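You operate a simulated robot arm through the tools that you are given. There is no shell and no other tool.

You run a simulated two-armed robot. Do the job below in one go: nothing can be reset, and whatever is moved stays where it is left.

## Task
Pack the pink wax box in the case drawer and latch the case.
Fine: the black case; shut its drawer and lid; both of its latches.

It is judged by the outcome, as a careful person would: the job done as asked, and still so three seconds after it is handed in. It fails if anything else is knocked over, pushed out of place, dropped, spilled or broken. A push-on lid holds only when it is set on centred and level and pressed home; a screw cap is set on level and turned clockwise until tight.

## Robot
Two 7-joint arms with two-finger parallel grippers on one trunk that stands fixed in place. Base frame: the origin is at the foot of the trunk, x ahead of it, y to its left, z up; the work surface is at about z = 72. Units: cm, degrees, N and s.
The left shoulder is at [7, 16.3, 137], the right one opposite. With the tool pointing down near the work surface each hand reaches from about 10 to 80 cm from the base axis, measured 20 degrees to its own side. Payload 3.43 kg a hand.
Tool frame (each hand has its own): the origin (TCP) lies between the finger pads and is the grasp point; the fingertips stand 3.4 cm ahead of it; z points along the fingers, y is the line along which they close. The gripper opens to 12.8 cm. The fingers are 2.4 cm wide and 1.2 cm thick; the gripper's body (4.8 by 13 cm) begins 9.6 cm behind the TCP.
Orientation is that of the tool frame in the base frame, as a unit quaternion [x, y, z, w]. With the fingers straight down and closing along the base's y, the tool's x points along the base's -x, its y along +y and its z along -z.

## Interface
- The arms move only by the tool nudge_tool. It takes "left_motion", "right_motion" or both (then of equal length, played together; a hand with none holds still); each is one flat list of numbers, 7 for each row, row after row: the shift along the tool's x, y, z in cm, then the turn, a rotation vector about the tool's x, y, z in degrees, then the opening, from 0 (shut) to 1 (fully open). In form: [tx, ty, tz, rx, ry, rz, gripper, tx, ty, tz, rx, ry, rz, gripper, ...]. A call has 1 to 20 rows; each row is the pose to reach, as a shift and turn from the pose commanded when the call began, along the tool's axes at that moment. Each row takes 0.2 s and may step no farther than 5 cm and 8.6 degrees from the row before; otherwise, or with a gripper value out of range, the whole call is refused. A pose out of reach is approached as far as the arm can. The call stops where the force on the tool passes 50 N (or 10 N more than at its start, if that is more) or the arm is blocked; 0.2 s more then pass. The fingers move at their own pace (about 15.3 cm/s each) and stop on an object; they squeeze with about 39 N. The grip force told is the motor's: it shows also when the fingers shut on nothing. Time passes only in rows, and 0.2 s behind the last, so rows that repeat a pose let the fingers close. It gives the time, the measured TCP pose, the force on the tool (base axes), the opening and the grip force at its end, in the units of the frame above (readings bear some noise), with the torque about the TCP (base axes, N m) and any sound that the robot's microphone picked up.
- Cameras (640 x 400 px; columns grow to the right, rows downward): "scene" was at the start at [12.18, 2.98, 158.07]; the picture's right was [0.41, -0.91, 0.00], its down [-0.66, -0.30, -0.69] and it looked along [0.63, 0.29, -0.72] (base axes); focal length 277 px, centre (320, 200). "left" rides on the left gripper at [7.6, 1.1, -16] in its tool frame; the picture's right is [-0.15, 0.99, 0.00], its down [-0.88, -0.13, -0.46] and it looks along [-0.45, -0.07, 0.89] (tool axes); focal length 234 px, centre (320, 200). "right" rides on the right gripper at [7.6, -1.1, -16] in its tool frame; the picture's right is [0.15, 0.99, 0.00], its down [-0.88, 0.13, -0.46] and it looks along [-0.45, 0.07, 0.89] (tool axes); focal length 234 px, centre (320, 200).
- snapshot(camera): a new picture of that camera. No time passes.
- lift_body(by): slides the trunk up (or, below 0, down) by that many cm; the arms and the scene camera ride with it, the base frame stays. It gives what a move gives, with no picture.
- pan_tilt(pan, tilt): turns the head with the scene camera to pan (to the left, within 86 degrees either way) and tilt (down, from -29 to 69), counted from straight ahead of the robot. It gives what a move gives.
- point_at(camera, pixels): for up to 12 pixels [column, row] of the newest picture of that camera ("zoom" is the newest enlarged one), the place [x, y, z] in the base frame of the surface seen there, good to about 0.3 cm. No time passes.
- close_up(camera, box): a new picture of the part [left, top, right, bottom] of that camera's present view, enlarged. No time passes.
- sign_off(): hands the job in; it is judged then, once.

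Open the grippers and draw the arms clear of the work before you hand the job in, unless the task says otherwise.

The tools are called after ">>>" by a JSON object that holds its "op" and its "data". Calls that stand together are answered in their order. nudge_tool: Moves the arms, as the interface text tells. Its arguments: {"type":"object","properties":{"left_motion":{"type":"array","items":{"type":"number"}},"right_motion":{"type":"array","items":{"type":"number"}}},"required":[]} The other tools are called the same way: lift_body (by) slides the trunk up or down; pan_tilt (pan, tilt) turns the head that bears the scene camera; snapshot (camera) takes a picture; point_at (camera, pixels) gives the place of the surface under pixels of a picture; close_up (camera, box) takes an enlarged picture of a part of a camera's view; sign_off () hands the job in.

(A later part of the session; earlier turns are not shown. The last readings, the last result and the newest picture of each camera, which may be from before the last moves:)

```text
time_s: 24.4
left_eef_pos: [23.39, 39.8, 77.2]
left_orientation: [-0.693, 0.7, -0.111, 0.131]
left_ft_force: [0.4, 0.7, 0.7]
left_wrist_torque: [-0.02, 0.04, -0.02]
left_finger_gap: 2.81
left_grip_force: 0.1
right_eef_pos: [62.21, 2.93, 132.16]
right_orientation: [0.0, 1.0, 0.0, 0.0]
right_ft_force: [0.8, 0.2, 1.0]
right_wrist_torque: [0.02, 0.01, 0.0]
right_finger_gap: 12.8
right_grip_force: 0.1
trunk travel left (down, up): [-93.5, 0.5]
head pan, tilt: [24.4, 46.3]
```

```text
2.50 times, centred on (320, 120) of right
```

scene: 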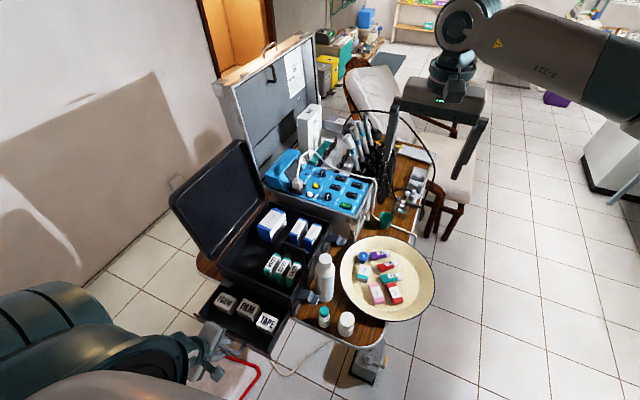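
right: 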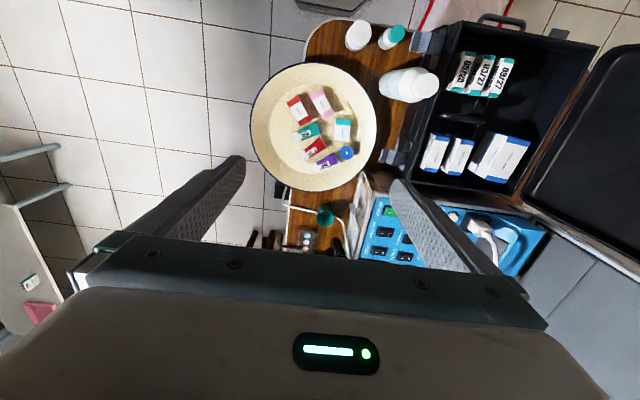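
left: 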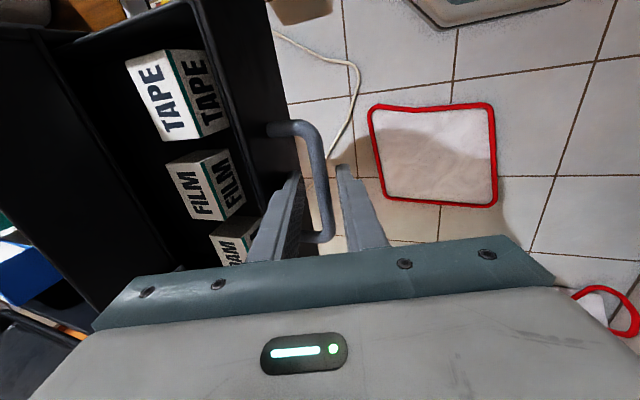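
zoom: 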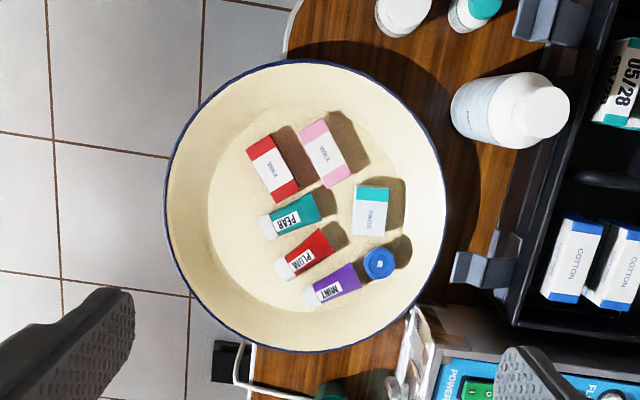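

The last call was refused because one row stepped a bit over 5 cm. I repeat it with smaller sideways steps.

>>> {"op": "nudge_tool", "data": {"left_motion": [0, 0, -3, 0, 0, 0, 0.22, 0, 0, -6.5, 0, 0, 0, 0.22, -4, 0, -7, 0, 0, 0, 0.22, -8, 0, -7.5, 0, 0, 0, 0.22, -12, 0, -8, 0, 0, 0, 0.22, -16, 0, -8, 0, 0, 0, 0.22, -20, 0, -8, 0, 0, 0, 0.22]}}

>>> {"op": "snapshot", "data": {"camera": "scene"}}

>>> {"op": "close_up", "data": {"camera": "right", "box": [280, 70, 360, 140]}}

```text
time_s: 26.0
left_eef_pos: [20.82, 59.9, 85.19]
left_orientation: [-0.692, 0.701, -0.112, 0.131]
left_ft_force: [0.3, 0.0, 0.1]
left_wrist_torque: [0.03, 0.04, 0.01]
left_finger_gap: 2.82
left_grip_force: 0.0
right_eef_pos: [62.56, 3.15, 132.02]
right_orientation: [0.001, 1.0, -0.002, 0.0]
right_ft_force: [0.3, 0.5, 0.0]
right_wrist_torque: [-0.02, 0.0, -0.02]
right_finger_gap: 12.79
right_grip_force: 0.1
trunk travel left (down, up): [-93.5, 0.5]
head pan, tilt: [24.4, 46.3]
```

```text
taken
```

scene: 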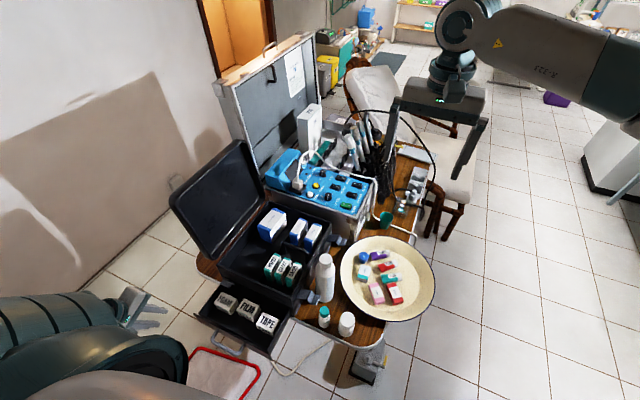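

```text
5.71 times, centred on (320, 105) of right
```

zoom: 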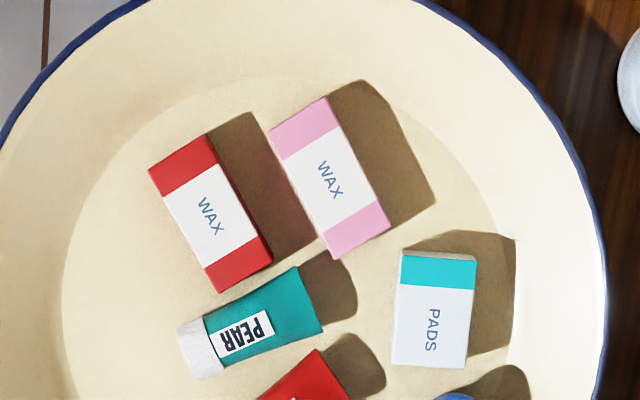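

The left hand is clear and the drawer stayed open. From this view of the plate I measure the pink box's corners and its neighbours.

>>> {"op": "point_at", "data": {"camera": "zoom", "pixels": [[272, 130], [325, 102], [386, 225], [337, 254], [330, 180], [300, 118], [360, 238], [320, 325], [405, 252], [400, 280], [310, 80], [360, 270]]}}

>>> {"op": "point_at", "data": {"camera": "right", "pixels": [[250, 140], [377, 140], [310, 65], [305, 190], [326, 75], [340, 85], [318, 120], [330, 120]]}}

```text
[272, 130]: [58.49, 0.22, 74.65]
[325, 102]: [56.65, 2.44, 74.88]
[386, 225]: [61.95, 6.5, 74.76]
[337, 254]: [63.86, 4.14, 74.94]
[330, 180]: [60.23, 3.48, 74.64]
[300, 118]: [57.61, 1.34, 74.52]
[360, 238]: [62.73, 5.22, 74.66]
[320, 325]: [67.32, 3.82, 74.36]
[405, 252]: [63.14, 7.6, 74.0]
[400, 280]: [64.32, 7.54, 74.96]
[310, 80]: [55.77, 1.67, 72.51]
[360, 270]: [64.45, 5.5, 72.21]
```

```text
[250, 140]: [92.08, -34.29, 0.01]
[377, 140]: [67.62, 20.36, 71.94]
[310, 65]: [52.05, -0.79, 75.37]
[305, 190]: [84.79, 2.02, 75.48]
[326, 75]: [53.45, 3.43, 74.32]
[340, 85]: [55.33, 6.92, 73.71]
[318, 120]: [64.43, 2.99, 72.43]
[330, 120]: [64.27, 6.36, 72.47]
```

The pink box is centred near (60.2, 3.3), its top at z 74.7, about 6.7 × 2.9 cm, with its long axis along (0.8, 0.6). I will grip it by its ends, so I bring the right hand down to z 90 above it, rolled 53° with the fingers 7.6 cm apart.

>>> {"op": "nudge_tool", "data": {"right_motion": [0.2, 0, 4.67, 0, 0, 5.9, 0.6, 0.4, 0, 9.33, 0, 0, 11.8, 0.6, 0.6, 0, 14, 0, 0, 17.7, 0.6, 0.8, 0, 18.67, 0, 0, 23.6, 0.6, 1.0, 0, 23.33, 0, 0, 29.4, 0.6, 1.2, -0.1, 28, 0, 0, 35.3, 0.6, 1.5, -0.1, 32.67, 0, 0, 41.2, 0.6, 1.7, -0.1, 37.33, 0, 0, 47.1, 0.6, 1.9, -0.1, 42, 0, 0, 53, 0.6, 1.9, -0.1, 42, 0, 0, 53, 0.6]}}

>>> {"op": "snapshot", "data": {"camera": "right"}}

>>> {"op": "snapshot", "data": {"camera": "scene"}}

```text
time_s: 28.2
left_eef_pos: [20.69, 59.68, 85.19]
left_orientation: [-0.693, 0.7, -0.111, 0.131]
left_ft_force: [0.9, 0.0, 0.1]
left_wrist_torque: [0.02, -0.01, 0.01]
left_finger_gap: 2.82
left_grip_force: 0.1
right_eef_pos: [60.51, 2.85, 89.64]
right_orientation: [0.448, 0.894, 0.0, 0.0]
right_ft_force: [0.0, 0.8, 0.2]
right_wrist_torque: [0.04, -0.01, -0.02]
right_finger_gap: 7.67
right_grip_force: 0.1
trunk travel left (down, up): [-93.5, 0.5]
head pan, tilt: [24.4, 46.3]
```

```text
taken
```

right: 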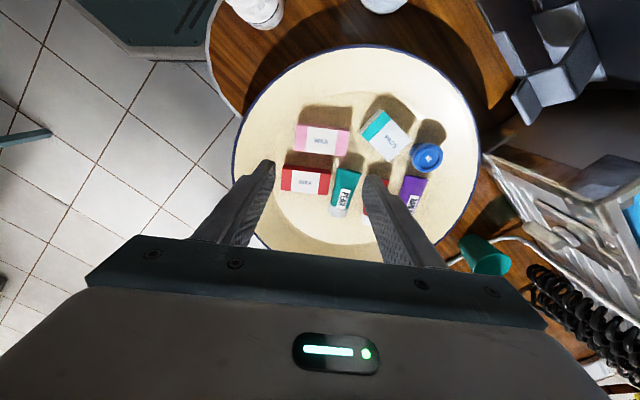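

```text
taken
```

scene: 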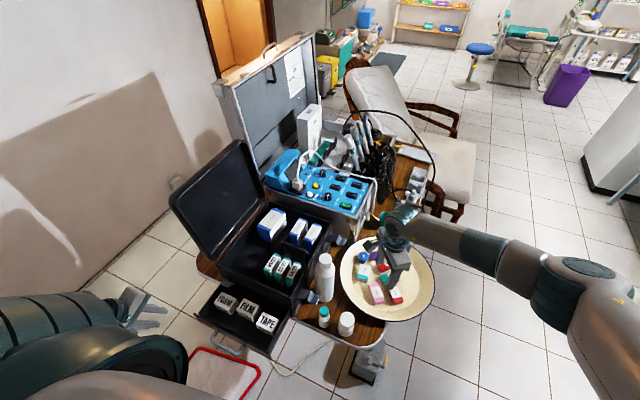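

The pink box is at (322,139) in the right camera's view, nearly level with the finger line. I zoom in to measure it precisely before going down.

>>> {"op": "close_up", "data": {"camera": "right", "box": [270, 90, 420, 220]}}

>>> {"op": "point_at", "data": {"camera": "right", "pixels": [[299, 127], [347, 131], [346, 152], [295, 149], [322, 140], [360, 140], [372, 148], [366, 131], [345, 172], [285, 145]]}}

```text
3.08 times, centred on (345, 155) of right
```

zoom: 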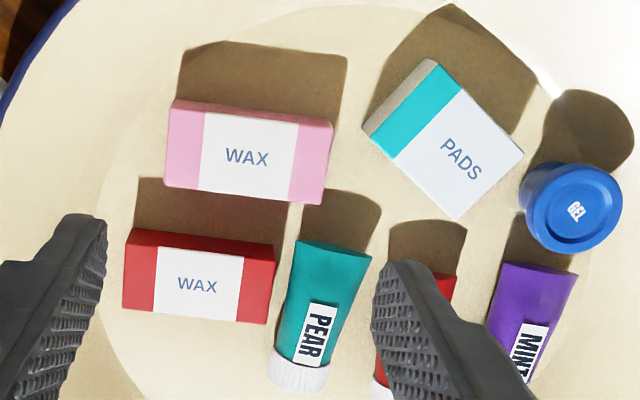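

```text
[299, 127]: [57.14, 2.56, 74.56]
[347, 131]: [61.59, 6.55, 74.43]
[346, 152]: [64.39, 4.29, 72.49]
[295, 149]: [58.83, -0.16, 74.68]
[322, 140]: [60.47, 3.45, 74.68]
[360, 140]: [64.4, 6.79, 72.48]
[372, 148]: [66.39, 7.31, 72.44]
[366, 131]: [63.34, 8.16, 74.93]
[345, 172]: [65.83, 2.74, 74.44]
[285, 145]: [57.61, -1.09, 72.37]
```

All neighbours clear the finger paths by about 1 cm or more. I lower the right hand to TCP z 76.5 with the fingers open 7.7 cm, straddling the box ends.

>>> {"op": "nudge_tool", "data": {"right_motion": [0.05, 0.05, 4, 0, 0, 0, 0.6, 0.1, 0.1, 8, 0, 0, 0, 0.6, 0.1, 0.1, 10.5, 0, 0, 0, 0.6, 0.1, 0.1, 12.5, 0, 0, 0, 0.6, 0.1, 0.1, 13.1, 0, 0, 0, 0.6]}}

>>> {"op": "close_up", "data": {"camera": "right", "box": [220, 90, 420, 230]}}

```text
time_s: 29.4
left_eef_pos: [20.72, 59.73, 85.17]
left_orientation: [-0.693, 0.7, -0.111, 0.131]
left_ft_force: [0.4, 0.5, -0.2]
left_wrist_torque: [0.02, 0.02, 0.0]
left_finger_gap: 2.82
left_grip_force: 0.0
right_eef_pos: [60.46, 3.19, 76.82]
right_orientation: [0.446, 0.895, 0.0, 0.001]
right_ft_force: [0.7, -0.5, 0.6]
right_wrist_torque: [-0.01, 0.0, -0.02]
right_finger_gap: 7.7
right_grip_force: 0.1
trunk travel left (down, up): [-93.5, 0.5]
head pan, tilt: [24.4, 46.3]
```

```text
2.86 times, centred on (320, 160) of right
```

zoom: 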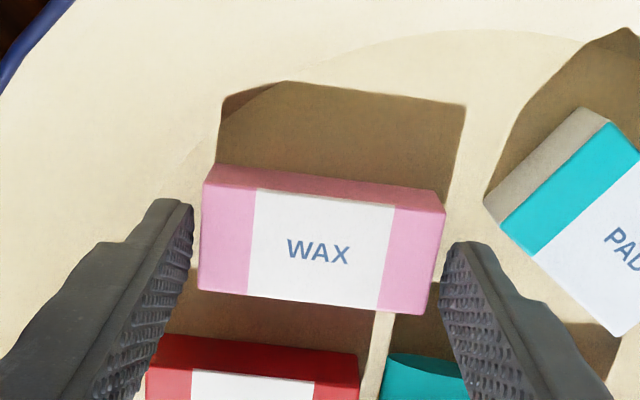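

The box sits between the fingertips, with the pads facing its ends. I lower 0.3 cm more and close.

>>> {"op": "nudge_tool", "data": {"right_motion": [0, 0, 0.35, 0, 0, 0, 0.6, 0, 0, 0.35, 0, 0, 0, 0.5, 0, 0, 0.35, 0, 0, 0, 0.4, 0, 0, 0.35, 0, 0, 0, 0.4]}}

>>> {"op": "close_up", "data": {"camera": "right", "box": [220, 90, 420, 230]}}

```text
time_s: 30.4
left_eef_pos: [20.79, 59.79, 85.27]
left_orientation: [-0.692, 0.701, -0.111, 0.131]
left_ft_force: [-0.1, 0.3, 0.0]
left_wrist_torque: [0.01, 0.0, 0.01]
left_finger_gap: 2.83
left_grip_force: 0.1
right_eef_pos: [60.42, 3.13, 76.52]
right_orientation: [0.446, 0.895, 0.0, 0.001]
right_ft_force: [0.4, -0.1, 1.1]
right_wrist_torque: [-0.03, 0.03, 0.03]
right_finger_gap: 6.87
right_grip_force: 39.1
trunk travel left (down, up): [-93.5, 0.5]
head pan, tilt: [24.4, 46.3]
```

```text
2.86 times, centred on (320, 160) of right
```

zoom: 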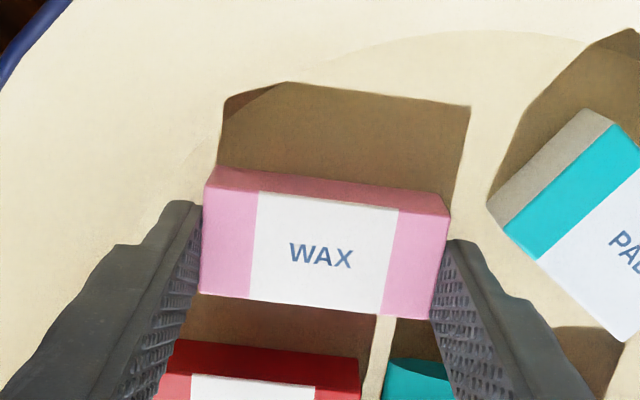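

The box is gripped at 6.87 cm with 39 N. I lift it 5 cm, then up to z about 106, and check that it holds.

>>> {"op": "nudge_tool", "data": {"right_motion": [0, 0, -2, 0, 0, 0, 0.4, 0, 0, -6, 0, 0, 0, 0.4, 0, 0, -10.5, 0, 0, 0, 0.4, 0, 0, -15, 0, 0, 0, 0.4, 0, 0, -19.5, 0, 0, 0, 0.4, 0, 0, -24, 0, 0, 0, 0.4, 0, 0, -28, 0, 0, 0, 0.4]}}

>>> {"op": "snapshot", "data": {"camera": "right"}}

>>> {"op": "snapshot", "data": {"camera": "scene"}}

```text
time_s: 32.0
left_eef_pos: [20.79, 59.7, 85.22]
left_orientation: [-0.693, 0.7, -0.111, 0.131]
left_ft_force: [0.0, 0.0, 0.1]
left_wrist_torque: [0.01, -0.05, -0.01]
left_finger_gap: 2.81
left_grip_force: 0.0
right_eef_pos: [60.48, 3.32, 104.71]
right_orientation: [0.447, 0.894, 0.0, 0.0]
right_ft_force: [-0.2, 0.8, -0.3]
right_wrist_torque: [0.0, -0.03, 0.01]
right_finger_gap: 5.11
right_grip_force: 0.0
trunk travel left (down, up): [-93.5, 0.5]
head pan, tilt: [24.4, 46.3]
```

```text
taken
```

right: 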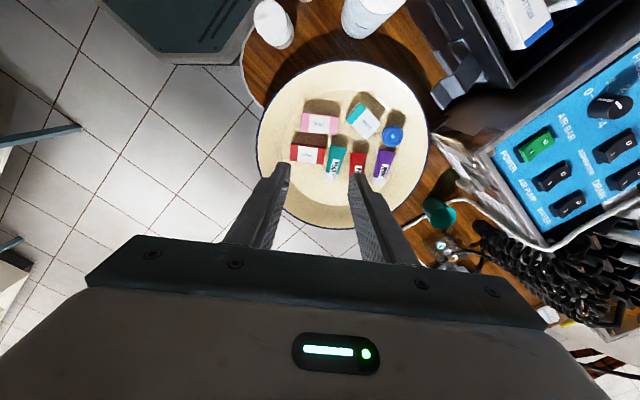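

```text
taken
```

scene: 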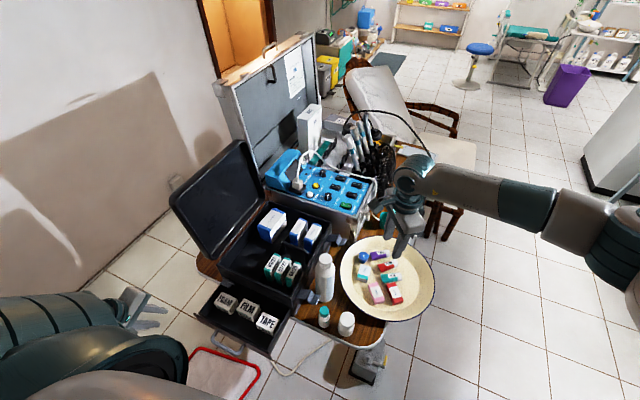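

The fingers shut to 5.1 cm: the box slipped out and still lies in the plate at (320,122). I check its pose from here before trying again.

>>> {"op": "close_up", "data": {"camera": "right", "box": [270, 80, 430, 190]}}

>>> {"op": "point_at", "data": {"camera": "right", "pixels": [[303, 115], [338, 117], [337, 132], [302, 131], [320, 124], [311, 123], [330, 125], [348, 119], [335, 145]]}}

```text
3.64 times, centred on (350, 135) of right
```

zoom: 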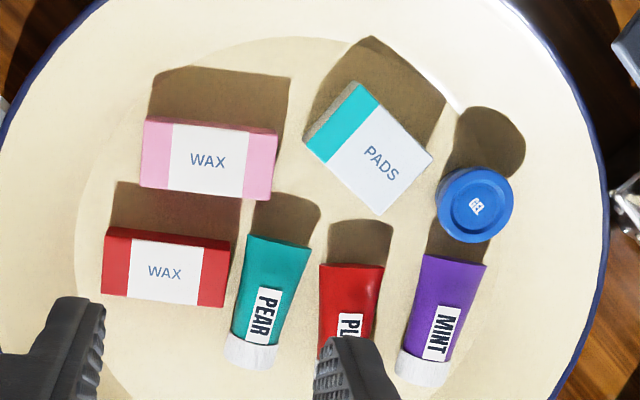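

```text
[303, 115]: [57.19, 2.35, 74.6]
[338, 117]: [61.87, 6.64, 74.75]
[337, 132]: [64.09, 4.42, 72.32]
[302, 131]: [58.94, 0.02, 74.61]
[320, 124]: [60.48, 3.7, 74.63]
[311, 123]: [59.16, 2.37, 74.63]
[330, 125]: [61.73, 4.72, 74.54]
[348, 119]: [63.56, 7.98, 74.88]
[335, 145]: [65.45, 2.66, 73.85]
```

The box is still upright near (60.4, 3.4). I go down again, better centred and a little deeper with the fingers open, and will then close and lift slowly.

>>> {"op": "nudge_tool", "data": {"right_motion": [0, 0, 4.5, 0, 0, -1.5, 0.6, 0, 0, 9, 0, 0, -1.5, 0.6, 0, 0, 13.5, 0, 0, -1.5, 0.6, 0, 0, 18, 0, 0, -1.5, 0.6, 0, 0, 22, 0, 0, -1.5, 0.6, 0, 0, 25, 0, 0, -1.5, 0.6, 0, 0, 27, 0, 0, -1.5, 0.6, 0, 0, 28, 0, 0, -1.5, 0.6, 0, 0, 28, 0, 0, -1.5, 0.6]}}

>>> {"op": "close_up", "data": {"camera": "right", "box": [220, 90, 420, 230]}}

```text
time_s: 34.0
left_eef_pos: [20.81, 59.64, 85.28]
left_orientation: [-0.694, 0.7, -0.111, 0.131]
left_ft_force: [-0.1, -0.5, 0.0]
left_wrist_torque: [-0.02, 0.03, 0.02]
left_finger_gap: 2.81
left_grip_force: 0.0
right_eef_pos: [60.43, 3.04, 76.52]
right_orientation: [0.434, 0.901, 0.0, -0.001]
right_ft_force: [-0.7, 0.2, -0.3]
right_wrist_torque: [-0.02, -0.01, -0.02]
right_finger_gap: 7.7
right_grip_force: 0.0
trunk travel left (down, up): [-93.5, 0.5]
head pan, tilt: [24.4, 46.3]
```

```text
2.86 times, centred on (320, 160) of right
```

zoom: 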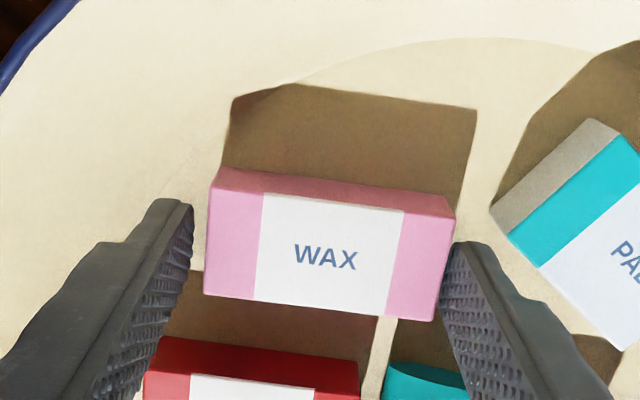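

The box is straddled, sitting slightly toward the right finger. I shift 0.25 cm sideways and 0.2 cm along the closing line, lower 0.5 cm more, and close slowly.

>>> {"op": "nudge_tool", "data": {"right_motion": [0.25, 0.2, 0.2, 0, 0, 0, 0.6, 0.25, 0.2, 0.5, 0, 0, 0, 0.6, 0.25, 0.2, 0.55, 0, 0, 0, 0.52, 0.25, 0.2, 0.55, 0, 0, 0, 0.3, 0.25, 0.2, 0.55, 0, 0, 0, 0.1, 0.25, 0.2, 0.55, 0, 0, 0, 0.1]}}

>>> {"op": "close_up", "data": {"camera": "right", "box": [220, 90, 420, 230]}}

```text
time_s: 35.4
left_eef_pos: [20.79, 59.74, 85.33]
left_orientation: [-0.693, 0.7, -0.111, 0.131]
left_ft_force: [0.0, 0.2, 0.0]
left_wrist_torque: [-0.01, -0.02, -0.04]
left_finger_gap: 2.84
left_grip_force: 0.1
right_eef_pos: [60.3, 3.32, 76.12]
right_orientation: [0.433, 0.901, 0.0, 0.0]
right_ft_force: [2.2, 0.3, 10.5]
right_wrist_torque: [-0.09, 0.07, 0.0]
right_finger_gap: 6.85
right_grip_force: 39.1
trunk travel left (down, up): [-93.5, 0.5]
head pan, tilt: [24.4, 46.3]
```

```text
2.86 times, centred on (320, 160) of right
```

zoom: 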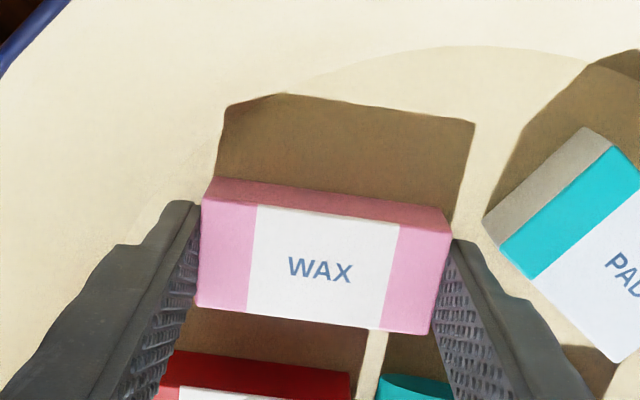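

The grip holds at 6.85 cm and 39 N, with the tips just touching the plate. I lift slowly by 2 cm and check the gap.

>>> {"op": "nudge_tool", "data": {"right_motion": [0, 0, -0.3, 0, 0, 0, 0.1, 0, 0, -0.6, 0, 0, 0, 0.1, 0, 0, -1, 0, 0, 0, 0.1, 0, 0, -1.5, 0, 0, 0, 0.1, 0, 0, -2, 0, 0, 0, 0.1]}}

>>> {"op": "close_up", "data": {"camera": "right", "box": [220, 90, 420, 230]}}

```text
time_s: 36.6
left_eef_pos: [20.82, 59.67, 85.25]
left_orientation: [-0.693, 0.7, -0.111, 0.132]
left_ft_force: [-0.1, -0.2, 0.9]
left_wrist_torque: [-0.01, 0.0, -0.02]
left_finger_gap: 2.8
left_grip_force: 0.0
right_eef_pos: [60.55, 3.39, 78.14]
right_orientation: [0.435, 0.9, 0.0, 0.0]
right_ft_force: [0.0, 1.6, -0.6]
right_wrist_torque: [-0.01, 0.0, 0.01]
right_finger_gap: 6.89
right_grip_force: 39.0
trunk travel left (down, up): [-93.5, 0.5]
head pan, tilt: [24.4, 46.3]
```

```text
2.86 times, centred on (320, 160) of right
```

zoom: 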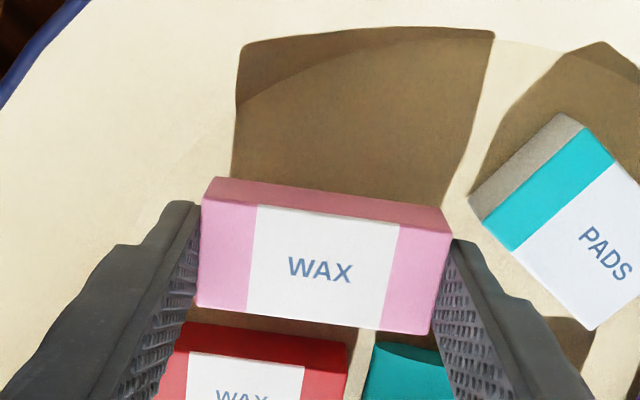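

The box is off the plate (its shadow has moved away) and the gap stays at 6.89 cm. I raise it gently to about z 105.

>>> {"op": "nudge_tool", "data": {"right_motion": [0, 0, -0.6, 0, 0, 0, 0.1, 0, 0, -1.5, 0, 0, 0, 0.1, 0, 0, -2.7, 0, 0, 0, 0.1, 0, 0, -4.2, 0, 0, 0, 0.1, 0, 0, -5.8, 0, 0, 0, 0.1, 0, 0, -7.4, 0, 0, 0, 0.1, 0, 0, -9, 0, 0, 0, 0.1, 0, 0, -10.6, 0, 0, 0, 0.1, 0, 0, -12.2, 0, 0, 0, 0.1, 0, 0, -13.8, 0, 0, 0, 0.1, 0, 0, -15.4, 0, 0, 0, 0.1, 0, 0, -17, 0, 0, 0, 0.1, 0, 0, -18.6, 0, 0, 0, 0.1, 0, 0, -20.2, 0, 0, 0, 0.1, 0, 0, -21.8, 0, 0, 0, 0.1, 0, 0, -23.4, 0, 0, 0, 0.1, 0, 0, -25, 0, 0, 0, 0.1, 0, 0, -26.2, 0, 0, 0, 0.1, 0, 0, -27, 0, 0, 0, 0.1]}}

>>> {"op": "snapshot", "data": {"camera": "right"}}

>>> {"op": "snapshot", "data": {"camera": "scene"}}

```text
time_s: 40.6
left_eef_pos: [20.86, 59.63, 85.34]
left_orientation: [-0.693, 0.7, -0.111, 0.131]
left_ft_force: [-0.8, -0.5, 0.1]
left_wrist_torque: [0.0, 0.0, 0.01]
left_finger_gap: 2.81
left_grip_force: 0.1
right_eef_pos: [60.52, 3.54, 105.14]
right_orientation: [0.434, 0.901, 0.0, 0.0]
right_ft_force: [-0.6, 0.4, -0.7]
right_wrist_torque: [-0.02, 0.01, -0.02]
right_finger_gap: 6.85
right_grip_force: 39.1
trunk travel left (down, up): [-93.5, 0.5]
head pan, tilt: [24.4, 46.3]
```

```text
taken
```

right: 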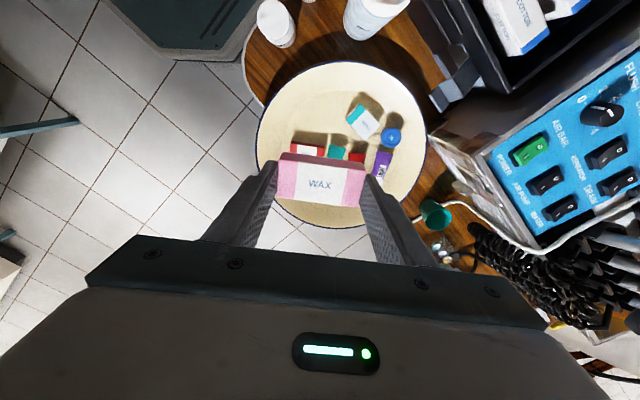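

```text
taken
```

scene: 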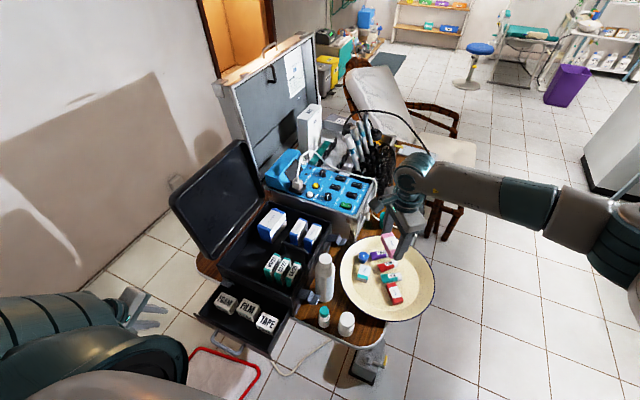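

The box is held firmly at z 105 and the plate's other items are undisturbed. I carry it over to above the drawer's front strip at about (30.6, 36), turning it so it lies along y.

>>> {"op": "nudge_tool", "data": {"right_motion": [0.9, -0.06, 0, 0, 0, -1, 0.1, 2.6, -0.18, 0, 0, 0, -3.1, 0.1, 4.9, -0.34, 0, 0, 0, -5.7, 0.1, 7.5, -0.53, 0, 0, 0, -8.8, 0.1, 10.1, -0.71, 0, 0, 0, -11.8, 0.1, 12.8, -0.9, 0, 0, 0, -14.9, 0.1, 15.4, -1.09, 0, 0, 0, -18, 0.1, 18.1, -1.27, 0, 0, 0, -21.1, 0.1, 20.7, -1.46, 0, 0, 0, -24.2, 0.1, 23.4, -1.64, 0, 0, 0, -27.3, 0.1, 26, -1.83, 0, 0, 0, -30.4, 0.1, 28.7, -2.02, 0, 0, 0, -33.5, 0.1, 31.3, -2.2, 0, 0, 0, -36.6, 0.1, 34, -2.39, 0, 0, 0, -39.7, 0.1, 36.6, -2.57, 0, 0, 0, -42.7, 0.1, 38.8, -2.73, 0, 0, 0, -45.3, 0.1, 41, -2.88, 0, 0, 0, -47.9, 0.1, 42.8, -3, 0, 0, 0, -50, 0.1, 44.1, -3.1, 0, 0, 0, -51.5, 0.1, 44.1, -3.1, 0, 0, 0, -51.5, 0.1]}}

>>> {"op": "snapshot", "data": {"camera": "right"}}

>>> {"op": "snapshot", "data": {"camera": "scene"}}

```text
time_s: 44.8
left_eef_pos: [20.9, 59.8, 85.24]
left_orientation: [-0.693, 0.7, -0.11, 0.132]
left_ft_force: [0.0, -0.3, -0.3]
left_wrist_torque: [-0.03, -0.06, -0.01]
left_finger_gap: 2.81
left_grip_force: 0.0
right_eef_pos: [32.23, 28.94, 103.17]
right_orientation: [0.0, 1.0, -0.001, 0.0]
right_ft_force: [-0.9, 0.7, -0.1]
right_wrist_torque: [-0.04, 0.01, -0.01]
right_finger_gap: 6.86
right_grip_force: 39.4
right hand out of reach, approached as far as the arm can: row 15, 16, 17, 18, 19, 20
trunk travel left (down, up): [-93.5, 0.5]
head pan, tilt: [24.4, 46.3]
```

```text
taken
```

right: 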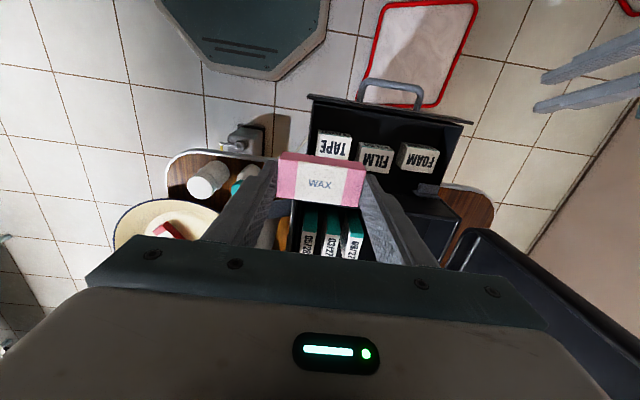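

```text
taken
```

scene: 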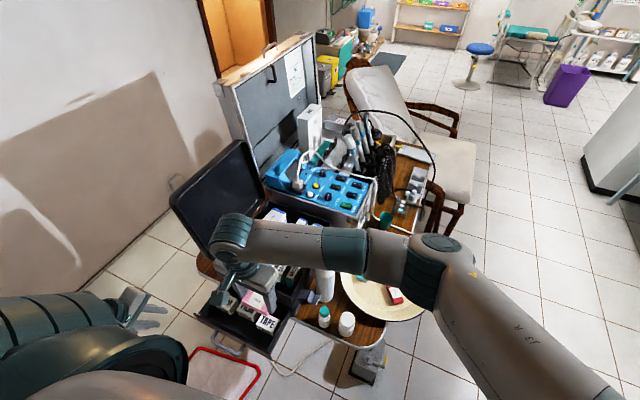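

The right hand stopped at (32.2, 28.9, 103), short of the goal, so it is near a joint limit there. I try a lower point, which bends the arm differently: about (30.8, 32.6, 90), still above everything.

>>> {"op": "nudge_tool", "data": {"right_motion": [0.3, 0.7, 2.6, 0, 0, 0, 0.1, 0.6, 1.4, 5.2, 0, 0, 0, 0.1, 0.9, 2.1, 7.8, 0, 0, 0, 0.1, 1.2, 2.9, 10.4, 0, 0, 0, 0.1, 1.5, 3.6, 13, 0, 0, 0, 0.1]}}

```text
time_s: 46.2
left_eef_pos: [20.76, 59.76, 85.28]
left_orientation: [-0.693, 0.7, -0.111, 0.131]
left_ft_force: [-0.4, -0.7, 0.4]
left_wrist_torque: [0.02, 0.0, 0.04]
left_finger_gap: 2.81
left_grip_force: 0.0
right_eef_pos: [36.83, 25.6, 92.05]
right_orientation: [0.031, 0.999, -0.025, 0.017]
right_ft_force: [-0.5, -0.2, 0.1]
right_wrist_torque: [-0.01, 0.04, 0.03]
right_finger_gap: 6.86
right_grip_force: 39.3
right hand out of reach, approached as far as the arm can: row 2, 3, 4, 5
trunk travel left (down, up): [-93.5, 0.5]
head pan, tilt: [24.4, 46.3]
stopped in row 5 (right hand): the arm was blocked; the commanded pose is now the measured one
```

The hand was pushed away to (36.8, 25.6, 92) and the arm reports being blocked. I look at what surrounds it.

>>> {"op": "snapshot", "data": {"camera": "scene"}}

>>> {"op": "snapshot", "data": {"camera": "right"}}

>>> {"op": "snapshot", "data": {"camera": "left"}}

```text
taken
```

scene: 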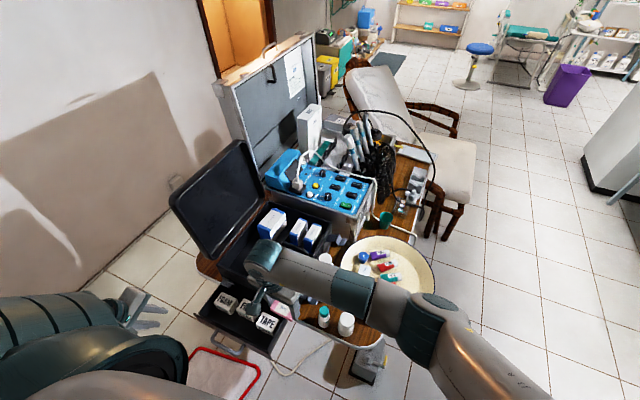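

```text
taken
```

right: 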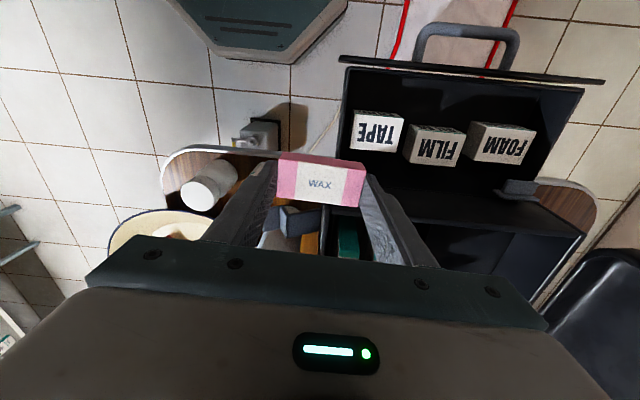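

```text
taken
```

left: 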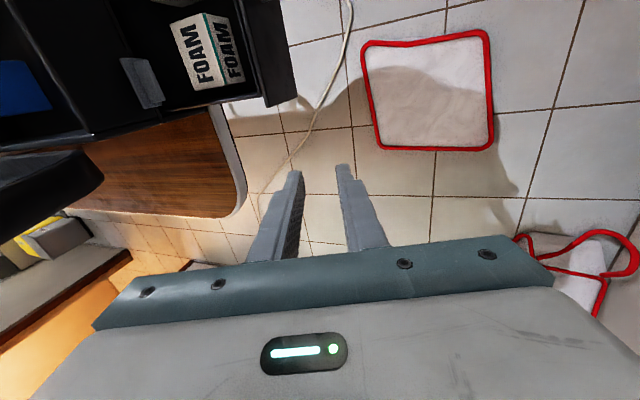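

The forearm has come down low over the small bottles, though the tall bottle's cap still stands at (325,258). I raise the right hand straight up out of there.

>>> {"op": "nudge_tool", "data": {"right_motion": [0, 0, -2, 0, 0, 0, 0.1, 0, 0, -5, 0, 0, 0, 0.1, 0, 0, -8, 0, 0, 0, 0.1, 0, 0, -11, 0, 0, 0, 0.1, 0, 0, -14, 0, 0, 0, 0.1, 0, 0, -16, 0, 0, 0, 0.1]}}

>>> {"op": "snapshot", "data": {"camera": "scene"}}

```text
time_s: 47.6
left_eef_pos: [20.83, 59.72, 85.2]
left_orientation: [-0.693, 0.7, -0.111, 0.131]
left_ft_force: [-0.3, -0.1, 0.4]
left_wrist_torque: [0.02, 0.02, 0.01]
left_finger_gap: 2.81
left_grip_force: 0.1
right_eef_pos: [35.95, 26.6, 108.14]
right_orientation: [0.029, 0.999, -0.024, 0.014]
right_ft_force: [-0.1, 1.2, 0.5]
right_wrist_torque: [-0.02, 0.03, 0.02]
right_finger_gap: 6.84
right_grip_force: 39.2
trunk travel left (down, up): [-93.5, 0.5]
head pan, tilt: [24.4, 46.3]
```

```text
taken
```

scene: 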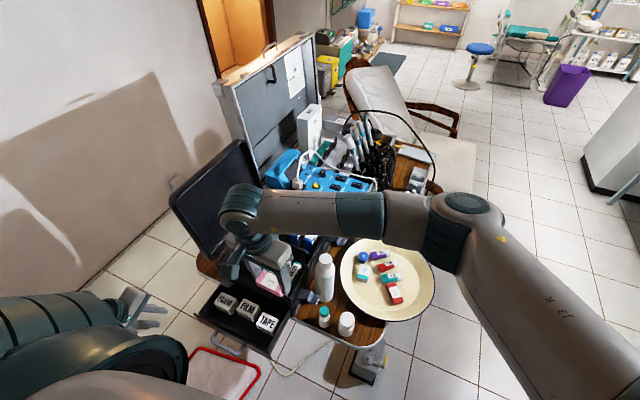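

Everything still stands, and the right arm cannot get down to the drawer in this posture. I will set the box back on the plate's clear spot lying along y, for the left hand to fetch, so I carry it back to above (59.4, 4).

>>> {"op": "nudge_tool", "data": {"right_motion": [-0.6, -0.5, 0.1, -0.1, 0, -0.1, 0.1, -1.7, -1.5, 0.3, -0.2, 0.1, -0.2, 0.1, -3.4, -2.9, 0.7, -0.4, 0.2, -0.5, 0.1, -5.4, -4.6, 1, -0.6, 0.4, -0.7, 0.1, -7.4, -6.3, 1.4, -0.8, 0.5, -1, 0.1, -9.4, -8, 1.8, -1, 0.6, -1.3, 0.1, -11.4, -9.7, 2.2, -1.3, 0.7, -1.5, 0.1, -13.4, -11.4, 2.6, -1.5, 0.9, -1.8, 0.1, -15.4, -13.1, 2.9, -1.7, 1, -2.1, 0.1, -17.4, -14.9, 3.3, -1.9, 1.1, -2.3, 0.1, -19.4, -16.6, 3.7, -2.2, 1.3, -2.6, 0.1, -21.2, -18.1, 4, -2.4, 1.4, -2.9, 0.1, -22.8, -19.5, 4.4, -2.5, 1.5, -3.1, 0.1, -24, -20.5, 4.6, -2.7, 1.6, -3.2, 0.1, -24.6, -21, 4.7, -2.75, 1.6, -3.3, 0.1, -24.6, -21, 4.7, -2.75, 1.6, -3.3, 0.1]}}

>>> {"op": "snapshot", "data": {"camera": "right"}}

>>> {"op": "snapshot", "data": {"camera": "scene"}}

```text
time_s: 51.0
left_eef_pos: [20.82, 59.69, 85.23]
left_orientation: [-0.693, 0.7, -0.112, 0.131]
left_ft_force: [0.1, -0.2, 1.0]
left_wrist_torque: [-0.01, -0.03, -0.01]
left_finger_gap: 2.81
left_grip_force: 0.0
right_eef_pos: [59.5, 4.07, 105.09]
right_orientation: [-0.001, 1.0, 0.001, 0.001]
right_ft_force: [0.1, 1.0, -0.4]
right_wrist_torque: [0.0, -0.02, 0.02]
right_finger_gap: 6.88
right_grip_force: 39.0
trunk travel left (down, up): [-93.5, 0.5]
head pan, tilt: [24.4, 46.3]
```

```text
taken
```

right: 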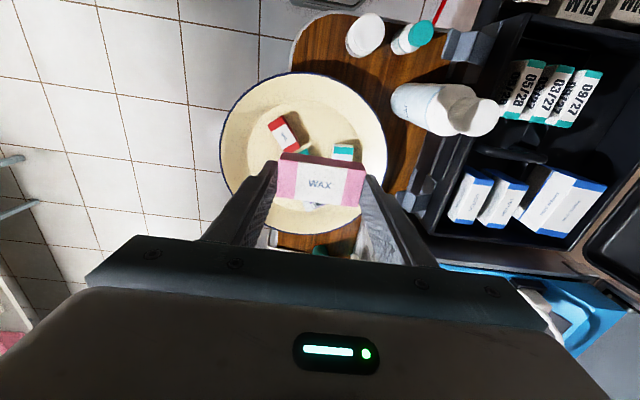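

```text
taken
```

scene: 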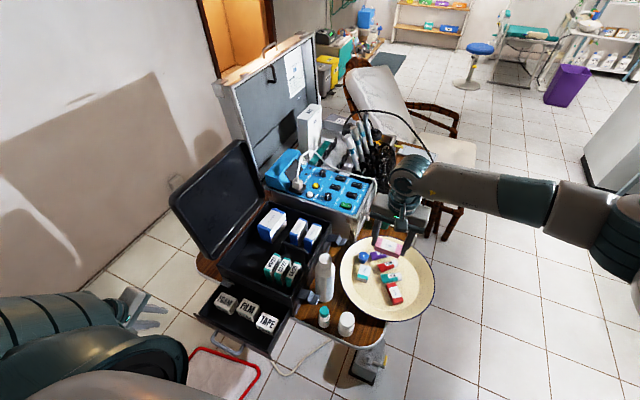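

Above the plate now; I check where the red box (285,135) and the PADS box (343,152) are relative to the landing spot.

>>> {"op": "close_up", "data": {"camera": "right", "box": [220, 70, 400, 180]}}

>>> {"op": "point_at", "data": {"camera": "right", "pixels": [[269, 126], [284, 115], [299, 138], [335, 145], [354, 146], [305, 130], [320, 130], [312, 110], [335, 115], [300, 110]]}}

```text
3.56 times, centred on (310, 125) of right
```

zoom: 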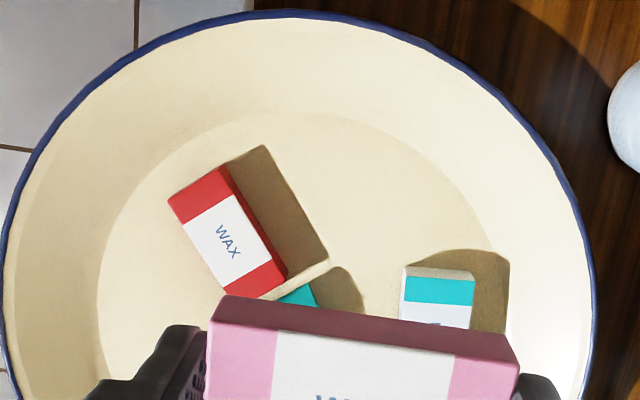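

```text
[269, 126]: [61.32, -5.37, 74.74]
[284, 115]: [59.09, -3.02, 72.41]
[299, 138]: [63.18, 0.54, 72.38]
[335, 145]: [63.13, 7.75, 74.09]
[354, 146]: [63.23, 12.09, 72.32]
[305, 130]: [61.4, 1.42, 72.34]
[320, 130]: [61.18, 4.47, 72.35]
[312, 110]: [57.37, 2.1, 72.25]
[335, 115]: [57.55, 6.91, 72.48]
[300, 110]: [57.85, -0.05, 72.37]
```

The spot is clear and flat. I lower the box onto the plate to TCP z about 76.2, slowing at the end.

>>> {"op": "nudge_tool", "data": {"right_motion": [0, 0, 1.5, 0, 0, 0, 0.1, 0, 0, 3.5, 0, 0, 0, 0.1, 0, 0, 6, 0, 0, 0, 0.1, 0, 0, 8.5, 0, 0, 0, 0.1, 0, 0, 11, 0, 0, 0, 0.1, 0, 0, 13.5, 0, 0, 0, 0.1, 0, 0, 16, 0, 0, 0, 0.1, 0, 0, 18.5, 0, 0, 0, 0.1, 0, 0, 21, 0, 0, 0, 0.1, 0, 0, 23, 0, 0, 0, 0.1, 0, 0, 25, 0, 0, 0, 0.1, 0, 0, 26.5, 0, 0, 0, 0.1, 0, 0, 27.6, 0, 0, 0, 0.1, 0, 0, 28.3, 0, 0, 0, 0.1, 0, 0, 28.8, 0, 0, 0, 0.1]}}

>>> {"op": "close_up", "data": {"camera": "right", "box": [220, 90, 420, 230]}}

```text
time_s: 54.2
left_eef_pos: [20.84, 59.72, 85.27]
left_orientation: [-0.693, 0.7, -0.111, 0.132]
left_ft_force: [-0.6, -0.2, -0.2]
left_wrist_torque: [0.02, 0.0, 0.0]
left_finger_gap: 2.83
left_grip_force: 0.0
right_eef_pos: [59.54, 4.18, 76.24]
right_orientation: [-0.001, 1.0, 0.001, 0.001]
right_ft_force: [0.6, 0.4, -1.6]
right_wrist_torque: [0.02, -0.03, 0.0]
right_finger_gap: 6.85
right_grip_force: 39.0
trunk travel left (down, up): [-93.5, 0.5]
head pan, tilt: [24.4, 46.3]
```

```text
2.86 times, centred on (320, 160) of right
```

zoom: 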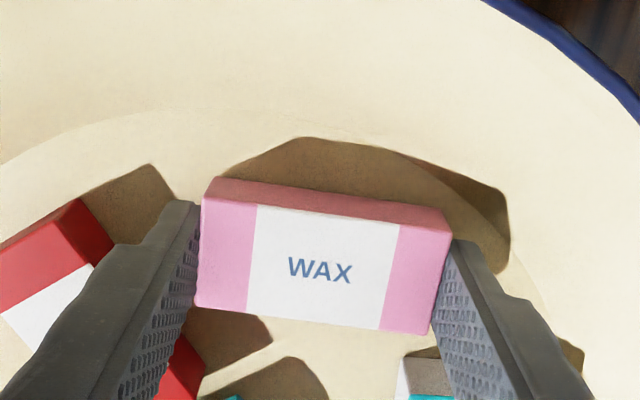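

The box is just about on the plate and clear of its neighbours. I lower 0.2 cm more, open to 7.7 cm, then lift off.

>>> {"op": "nudge_tool", "data": {"right_motion": [0, 0, 0.2, 0, 0, 0, 0.1, 0, 0, 0.2, 0, 0, 0, 0.56, 0, 0, 0.2, 0, 0, 0, 0.6, 0, 0, 0.2, 0, 0, 0, 0.6, 0, 0, -1.5, 0, 0, 0, 0.6, 0, 0, -5, 0, 0, 0, 0.6, 0, 0, -9.5, 0, 0, 0, 0.6, 0, 0, -14, 0, 0, 0, 0.6]}}

>>> {"op": "snapshot", "data": {"camera": "right"}}

```text
time_s: 56.0
left_eef_pos: [20.81, 59.71, 85.28]
left_orientation: [-0.693, 0.701, -0.11, 0.132]
left_ft_force: [-0.4, 0.3, 0.0]
left_wrist_torque: [-0.02, 0.02, 0.04]
left_finger_gap: 2.81
left_grip_force: 0.2
right_eef_pos: [59.31, 4.07, 90.62]
right_orientation: [0.0, 1.0, 0.001, 0.001]
right_ft_force: [0.1, -0.4, 0.0]
right_wrist_torque: [-0.01, -0.01, -0.01]
right_finger_gap: 7.69
right_grip_force: 0.1
trunk travel left (down, up): [-93.5, 0.5]
head pan, tilt: [24.4, 46.3]
```

```text
taken
```

right: 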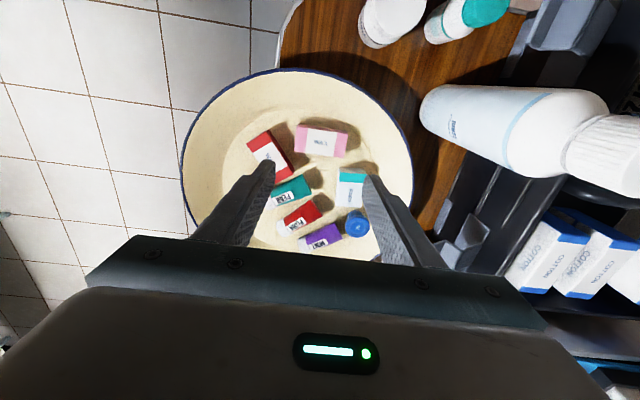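

The pink box lies flat along y at (321,140). I measure it, then draw the right arm away.

>>> {"op": "close_up", "data": {"camera": "right", "box": [220, 90, 420, 230]}}

>>> {"op": "point_at", "data": {"camera": "right", "pixels": [[296, 127], [345, 133], [346, 154], [297, 152], [321, 142], [303, 138], [340, 144], [268, 135], [277, 165], [342, 172]]}}

```text
2.86 times, centred on (320, 160) of right
```

zoom: 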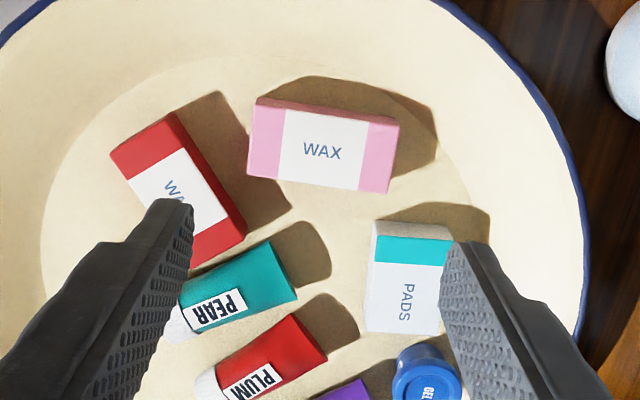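

```text
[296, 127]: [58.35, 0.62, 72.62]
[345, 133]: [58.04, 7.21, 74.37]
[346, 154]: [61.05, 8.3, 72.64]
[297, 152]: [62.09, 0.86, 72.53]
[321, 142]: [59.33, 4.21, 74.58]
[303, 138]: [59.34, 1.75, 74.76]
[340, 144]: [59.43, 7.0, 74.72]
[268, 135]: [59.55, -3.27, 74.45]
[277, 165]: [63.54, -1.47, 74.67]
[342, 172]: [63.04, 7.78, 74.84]
```

The box's centre is at about (59.4, 4.2) and aligned with y. I raise the right hand and swing it away to the right side.

>>> {"op": "nudge_tool", "data": {"right_motion": [0, 0, -4.5, 0, 0, 0, 0.6, 0, 0, -9, 0, 0, 0, 0.6, 0, 0, -13.5, 0, 0, 0, 0.6, 0, -3, -17, 0, 0, 0, 0.6, 0.5, -7, -19.5, 0, 0, 0, 0.6, 1.5, -11, -22, 0, 0, 0, 0.6, 2.5, -15, -24, 0, 0, 0, 0.6, 3.5, -19.5, -25, 0, 0, 0, 0.6, 4.5, -24, -26, 0, 0, 0, 0.6, 5.5, -28.5, -27, 0, 0, 0, 0.6, 6.5, -33, -28, 0, 0, 0, 0.6, 7.5, -37, -28, 0, 0, 0, 0.6]}}

>>> {"op": "snapshot", "data": {"camera": "scene"}}

```text
time_s: 58.6
left_eef_pos: [20.63, 59.64, 85.39]
left_orientation: [-0.693, 0.7, -0.111, 0.132]
left_ft_force: [0.0, 0.1, -0.1]
left_wrist_torque: [-0.03, 0.0, -0.02]
left_finger_gap: 2.82
left_grip_force: 0.1
right_eef_pos: [52.02, -33.04, 118.22]
right_orientation: [0.0, 1.0, 0.002, 0.002]
right_ft_force: [-0.2, -0.6, 0.2]
right_wrist_torque: [0.03, -0.03, 0.0]
right_finger_gap: 7.69
right_grip_force: 0.1
trunk travel left (down, up): [-93.5, 0.5]
head pan, tilt: [24.4, 46.3]
```

```text
taken
```

scene: 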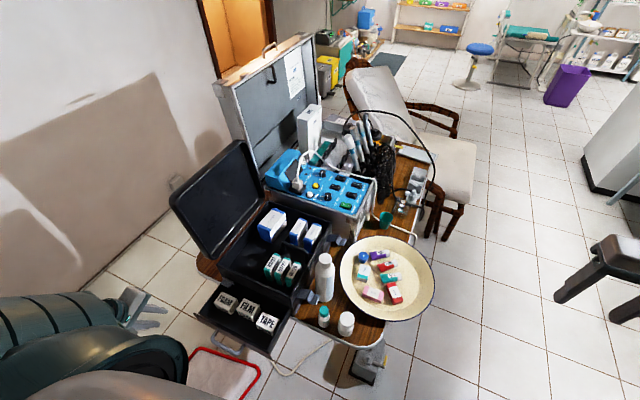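

The right arm is clear and nothing else moved. Now the left hand: I lift it over the drawer and out to above the case at about (48.7, 28.5, 109), the way it came.

>>> {"op": "nudge_tool", "data": {"left_motion": [3.2, -2.6, -1.2, 0, 0, 0, 0.22, 6.4, -5.3, -2.4, 0, 0, 0, 0.22, 9.7, -7.9, -3.6, 0, 0, 0, 0.22, 12.9, -10.6, -4.8, 0, 0, 0, 0.22, 16.1, -13.2, -6, 0, 0, 0, 0.22, 19.3, -15.9, -7.2, 0, 0, 0, 0.22, 21.6, -19.6, -8.5, 0, 0, 0, 0.3, 23.8, -23.4, -9.8, 0, 0, 0, 0.4, 26, -27.1, -11.1, 0, 0, 0, 0.5, 28.2, -30.9, -12.3, 0, 0, 0, 0.6, 30.4, -34.7, -13.6, 0, 0, 0, 0.6]}}

```text
time_s: 61.0
left_eef_pos: [48.94, 28.49, 108.95]
left_orientation: [-0.694, 0.7, -0.109, 0.131]
left_ft_force: [-0.9, -0.1, 0.3]
left_wrist_torque: [-0.02, 0.02, 0.01]
left_finger_gap: 7.68
left_grip_force: 0.1
right_eef_pos: [52.16, -33.07, 118.12]
right_orientation: [0.0, 1.0, 0.001, 0.0]
right_ft_force: [0.7, 0.0, 0.3]
right_wrist_torque: [0.02, 0.03, 0.02]
right_finger_gap: 7.69
right_grip_force: 0.2
trunk travel left (down, up): [-93.5, 0.5]
head pan, tilt: [24.4, 46.3]
```

Now I bring the hand upright by taking off the 20° pitch.

>>> {"op": "nudge_tool", "data": {"left_motion": [0, 0, 0, -7, 0, 0, 0.6, 0, 0, 0, -14, 0, 0, 0.6, 0, 0, 0, -19.5, 0, 0, 0.6]}}

```text
time_s: 61.8
left_eef_pos: [48.69, 28.57, 108.86]
left_orientation: [-0.705, 0.709, 0.011, 0.011]
left_ft_force: [0.2, 1.4, -0.8]
left_wrist_torque: [-0.01, 0.0, -0.02]
left_finger_gap: 7.66
left_grip_force: 0.0
right_eef_pos: [52.02, -33.09, 118.22]
right_orientation: [0.0, 1.0, 0.0, 0.001]
right_ft_force: [-0.4, -0.7, 0.3]
right_wrist_torque: [-0.02, 0.01, -0.02]
right_finger_gap: 7.68
right_grip_force: 0.1
trunk travel left (down, up): [-93.5, 0.5]
head pan, tilt: [24.4, 46.3]
```

The hand is upright. Now I roll it back to 0 while moving to above the pink box at (59.4, 4.2, 100).

>>> {"op": "nudge_tool", "data": {"left_motion": [2.2, -1, 0.7, 0.1, 0.1, 8.2, 0.6, 4.5, -1.9, 1.5, 0.3, 0.3, 16.4, 0.6, 6.7, -2.9, 2.2, 0.4, 0.4, 24.5, 0.6, 9, -3.9, 2.9, 0.5, 0.5, 32.7, 0.6, 11.2, -4.9, 3.7, 0.6, 0.6, 40.9, 0.6, 13.5, -5.8, 4.4, 0.8, 0.8, 49.1, 0.6, 15.7, -6.8, 5.2, 0.9, 0.9, 57.3, 0.6, 18, -7.8, 5.9, 1, 1, 65.5, 0.6, 20.2, -8.8, 6.6, 1.2, 1.2, 73.6, 0.6, 22.5, -9.7, 7.4, 1.3, 1.3, 81.8, 0.6, 24.7, -10.7, 8.1, 1.4, 1.4, 90, 0.6, 24.7, -10.7, 8.1, 1.4, 1.4, 90, 0.6]}}

>>> {"op": "snapshot", "data": {"camera": "left"}}

>>> {"op": "snapshot", "data": {"camera": "scene"}}

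```text
time_s: 64.4
left_eef_pos: [59.34, 3.91, 99.96]
left_orientation: [0.003, 1.0, -0.001, 0.002]
left_ft_force: [0.9, 1.2, -0.3]
left_wrist_torque: [-0.04, -0.01, 0.02]
left_finger_gap: 7.67
left_grip_force: 0.0
right_eef_pos: [52.02, -32.88, 118.35]
right_orientation: [0.0, 1.0, 0.0, 0.0]
right_ft_force: [0.0, 0.2, 0.0]
right_wrist_torque: [-0.02, 0.0, 0.0]
right_finger_gap: 7.65
right_grip_force: 0.0
trunk travel left (down, up): [-93.5, 0.5]
head pan, tilt: [24.4, 46.3]
```

```text
taken
```

left: 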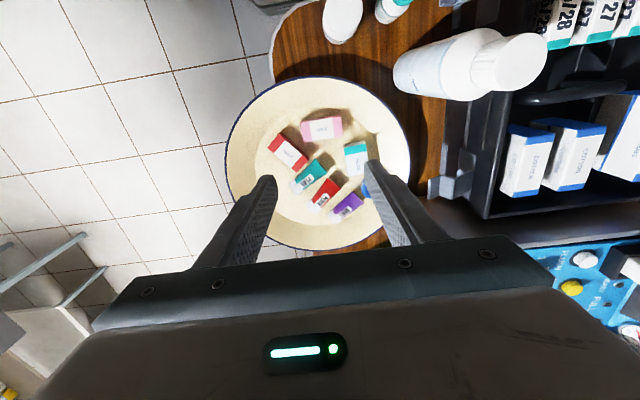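

```text
taken
```

scene: 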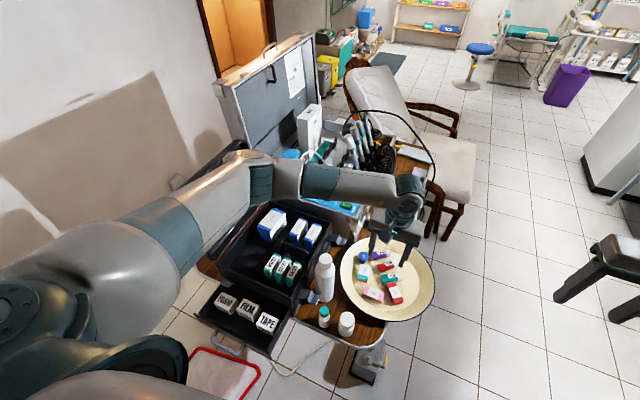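

The left hand is over the plate, and its elbow is above and clear of the lid. I measure the pink box at (321,128) from this camera before descending.

>>> {"op": "close_up", "data": {"camera": "left", "box": [240, 80, 420, 200]}}

>>> {"op": "point_at", "data": {"camera": "left", "pixels": [[304, 122], [340, 119], [342, 134], [306, 138], [321, 128], [310, 128], [335, 126]]}}

```text
3.33 times, centred on (330, 140) of left
```

zoom: 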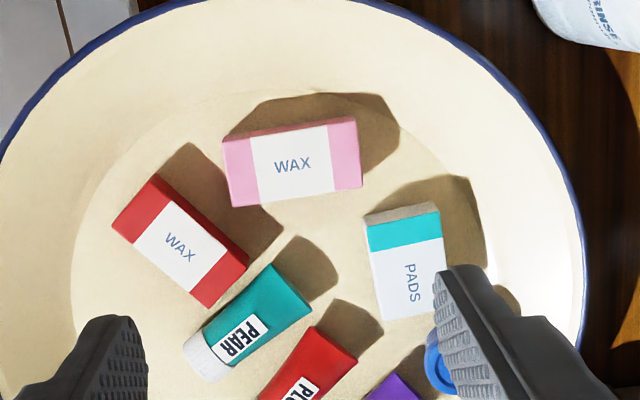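

```text
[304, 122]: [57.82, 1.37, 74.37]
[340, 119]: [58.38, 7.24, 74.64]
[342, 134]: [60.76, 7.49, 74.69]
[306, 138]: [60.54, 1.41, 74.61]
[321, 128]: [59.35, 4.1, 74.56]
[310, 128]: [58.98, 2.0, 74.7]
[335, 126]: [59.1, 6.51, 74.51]
```

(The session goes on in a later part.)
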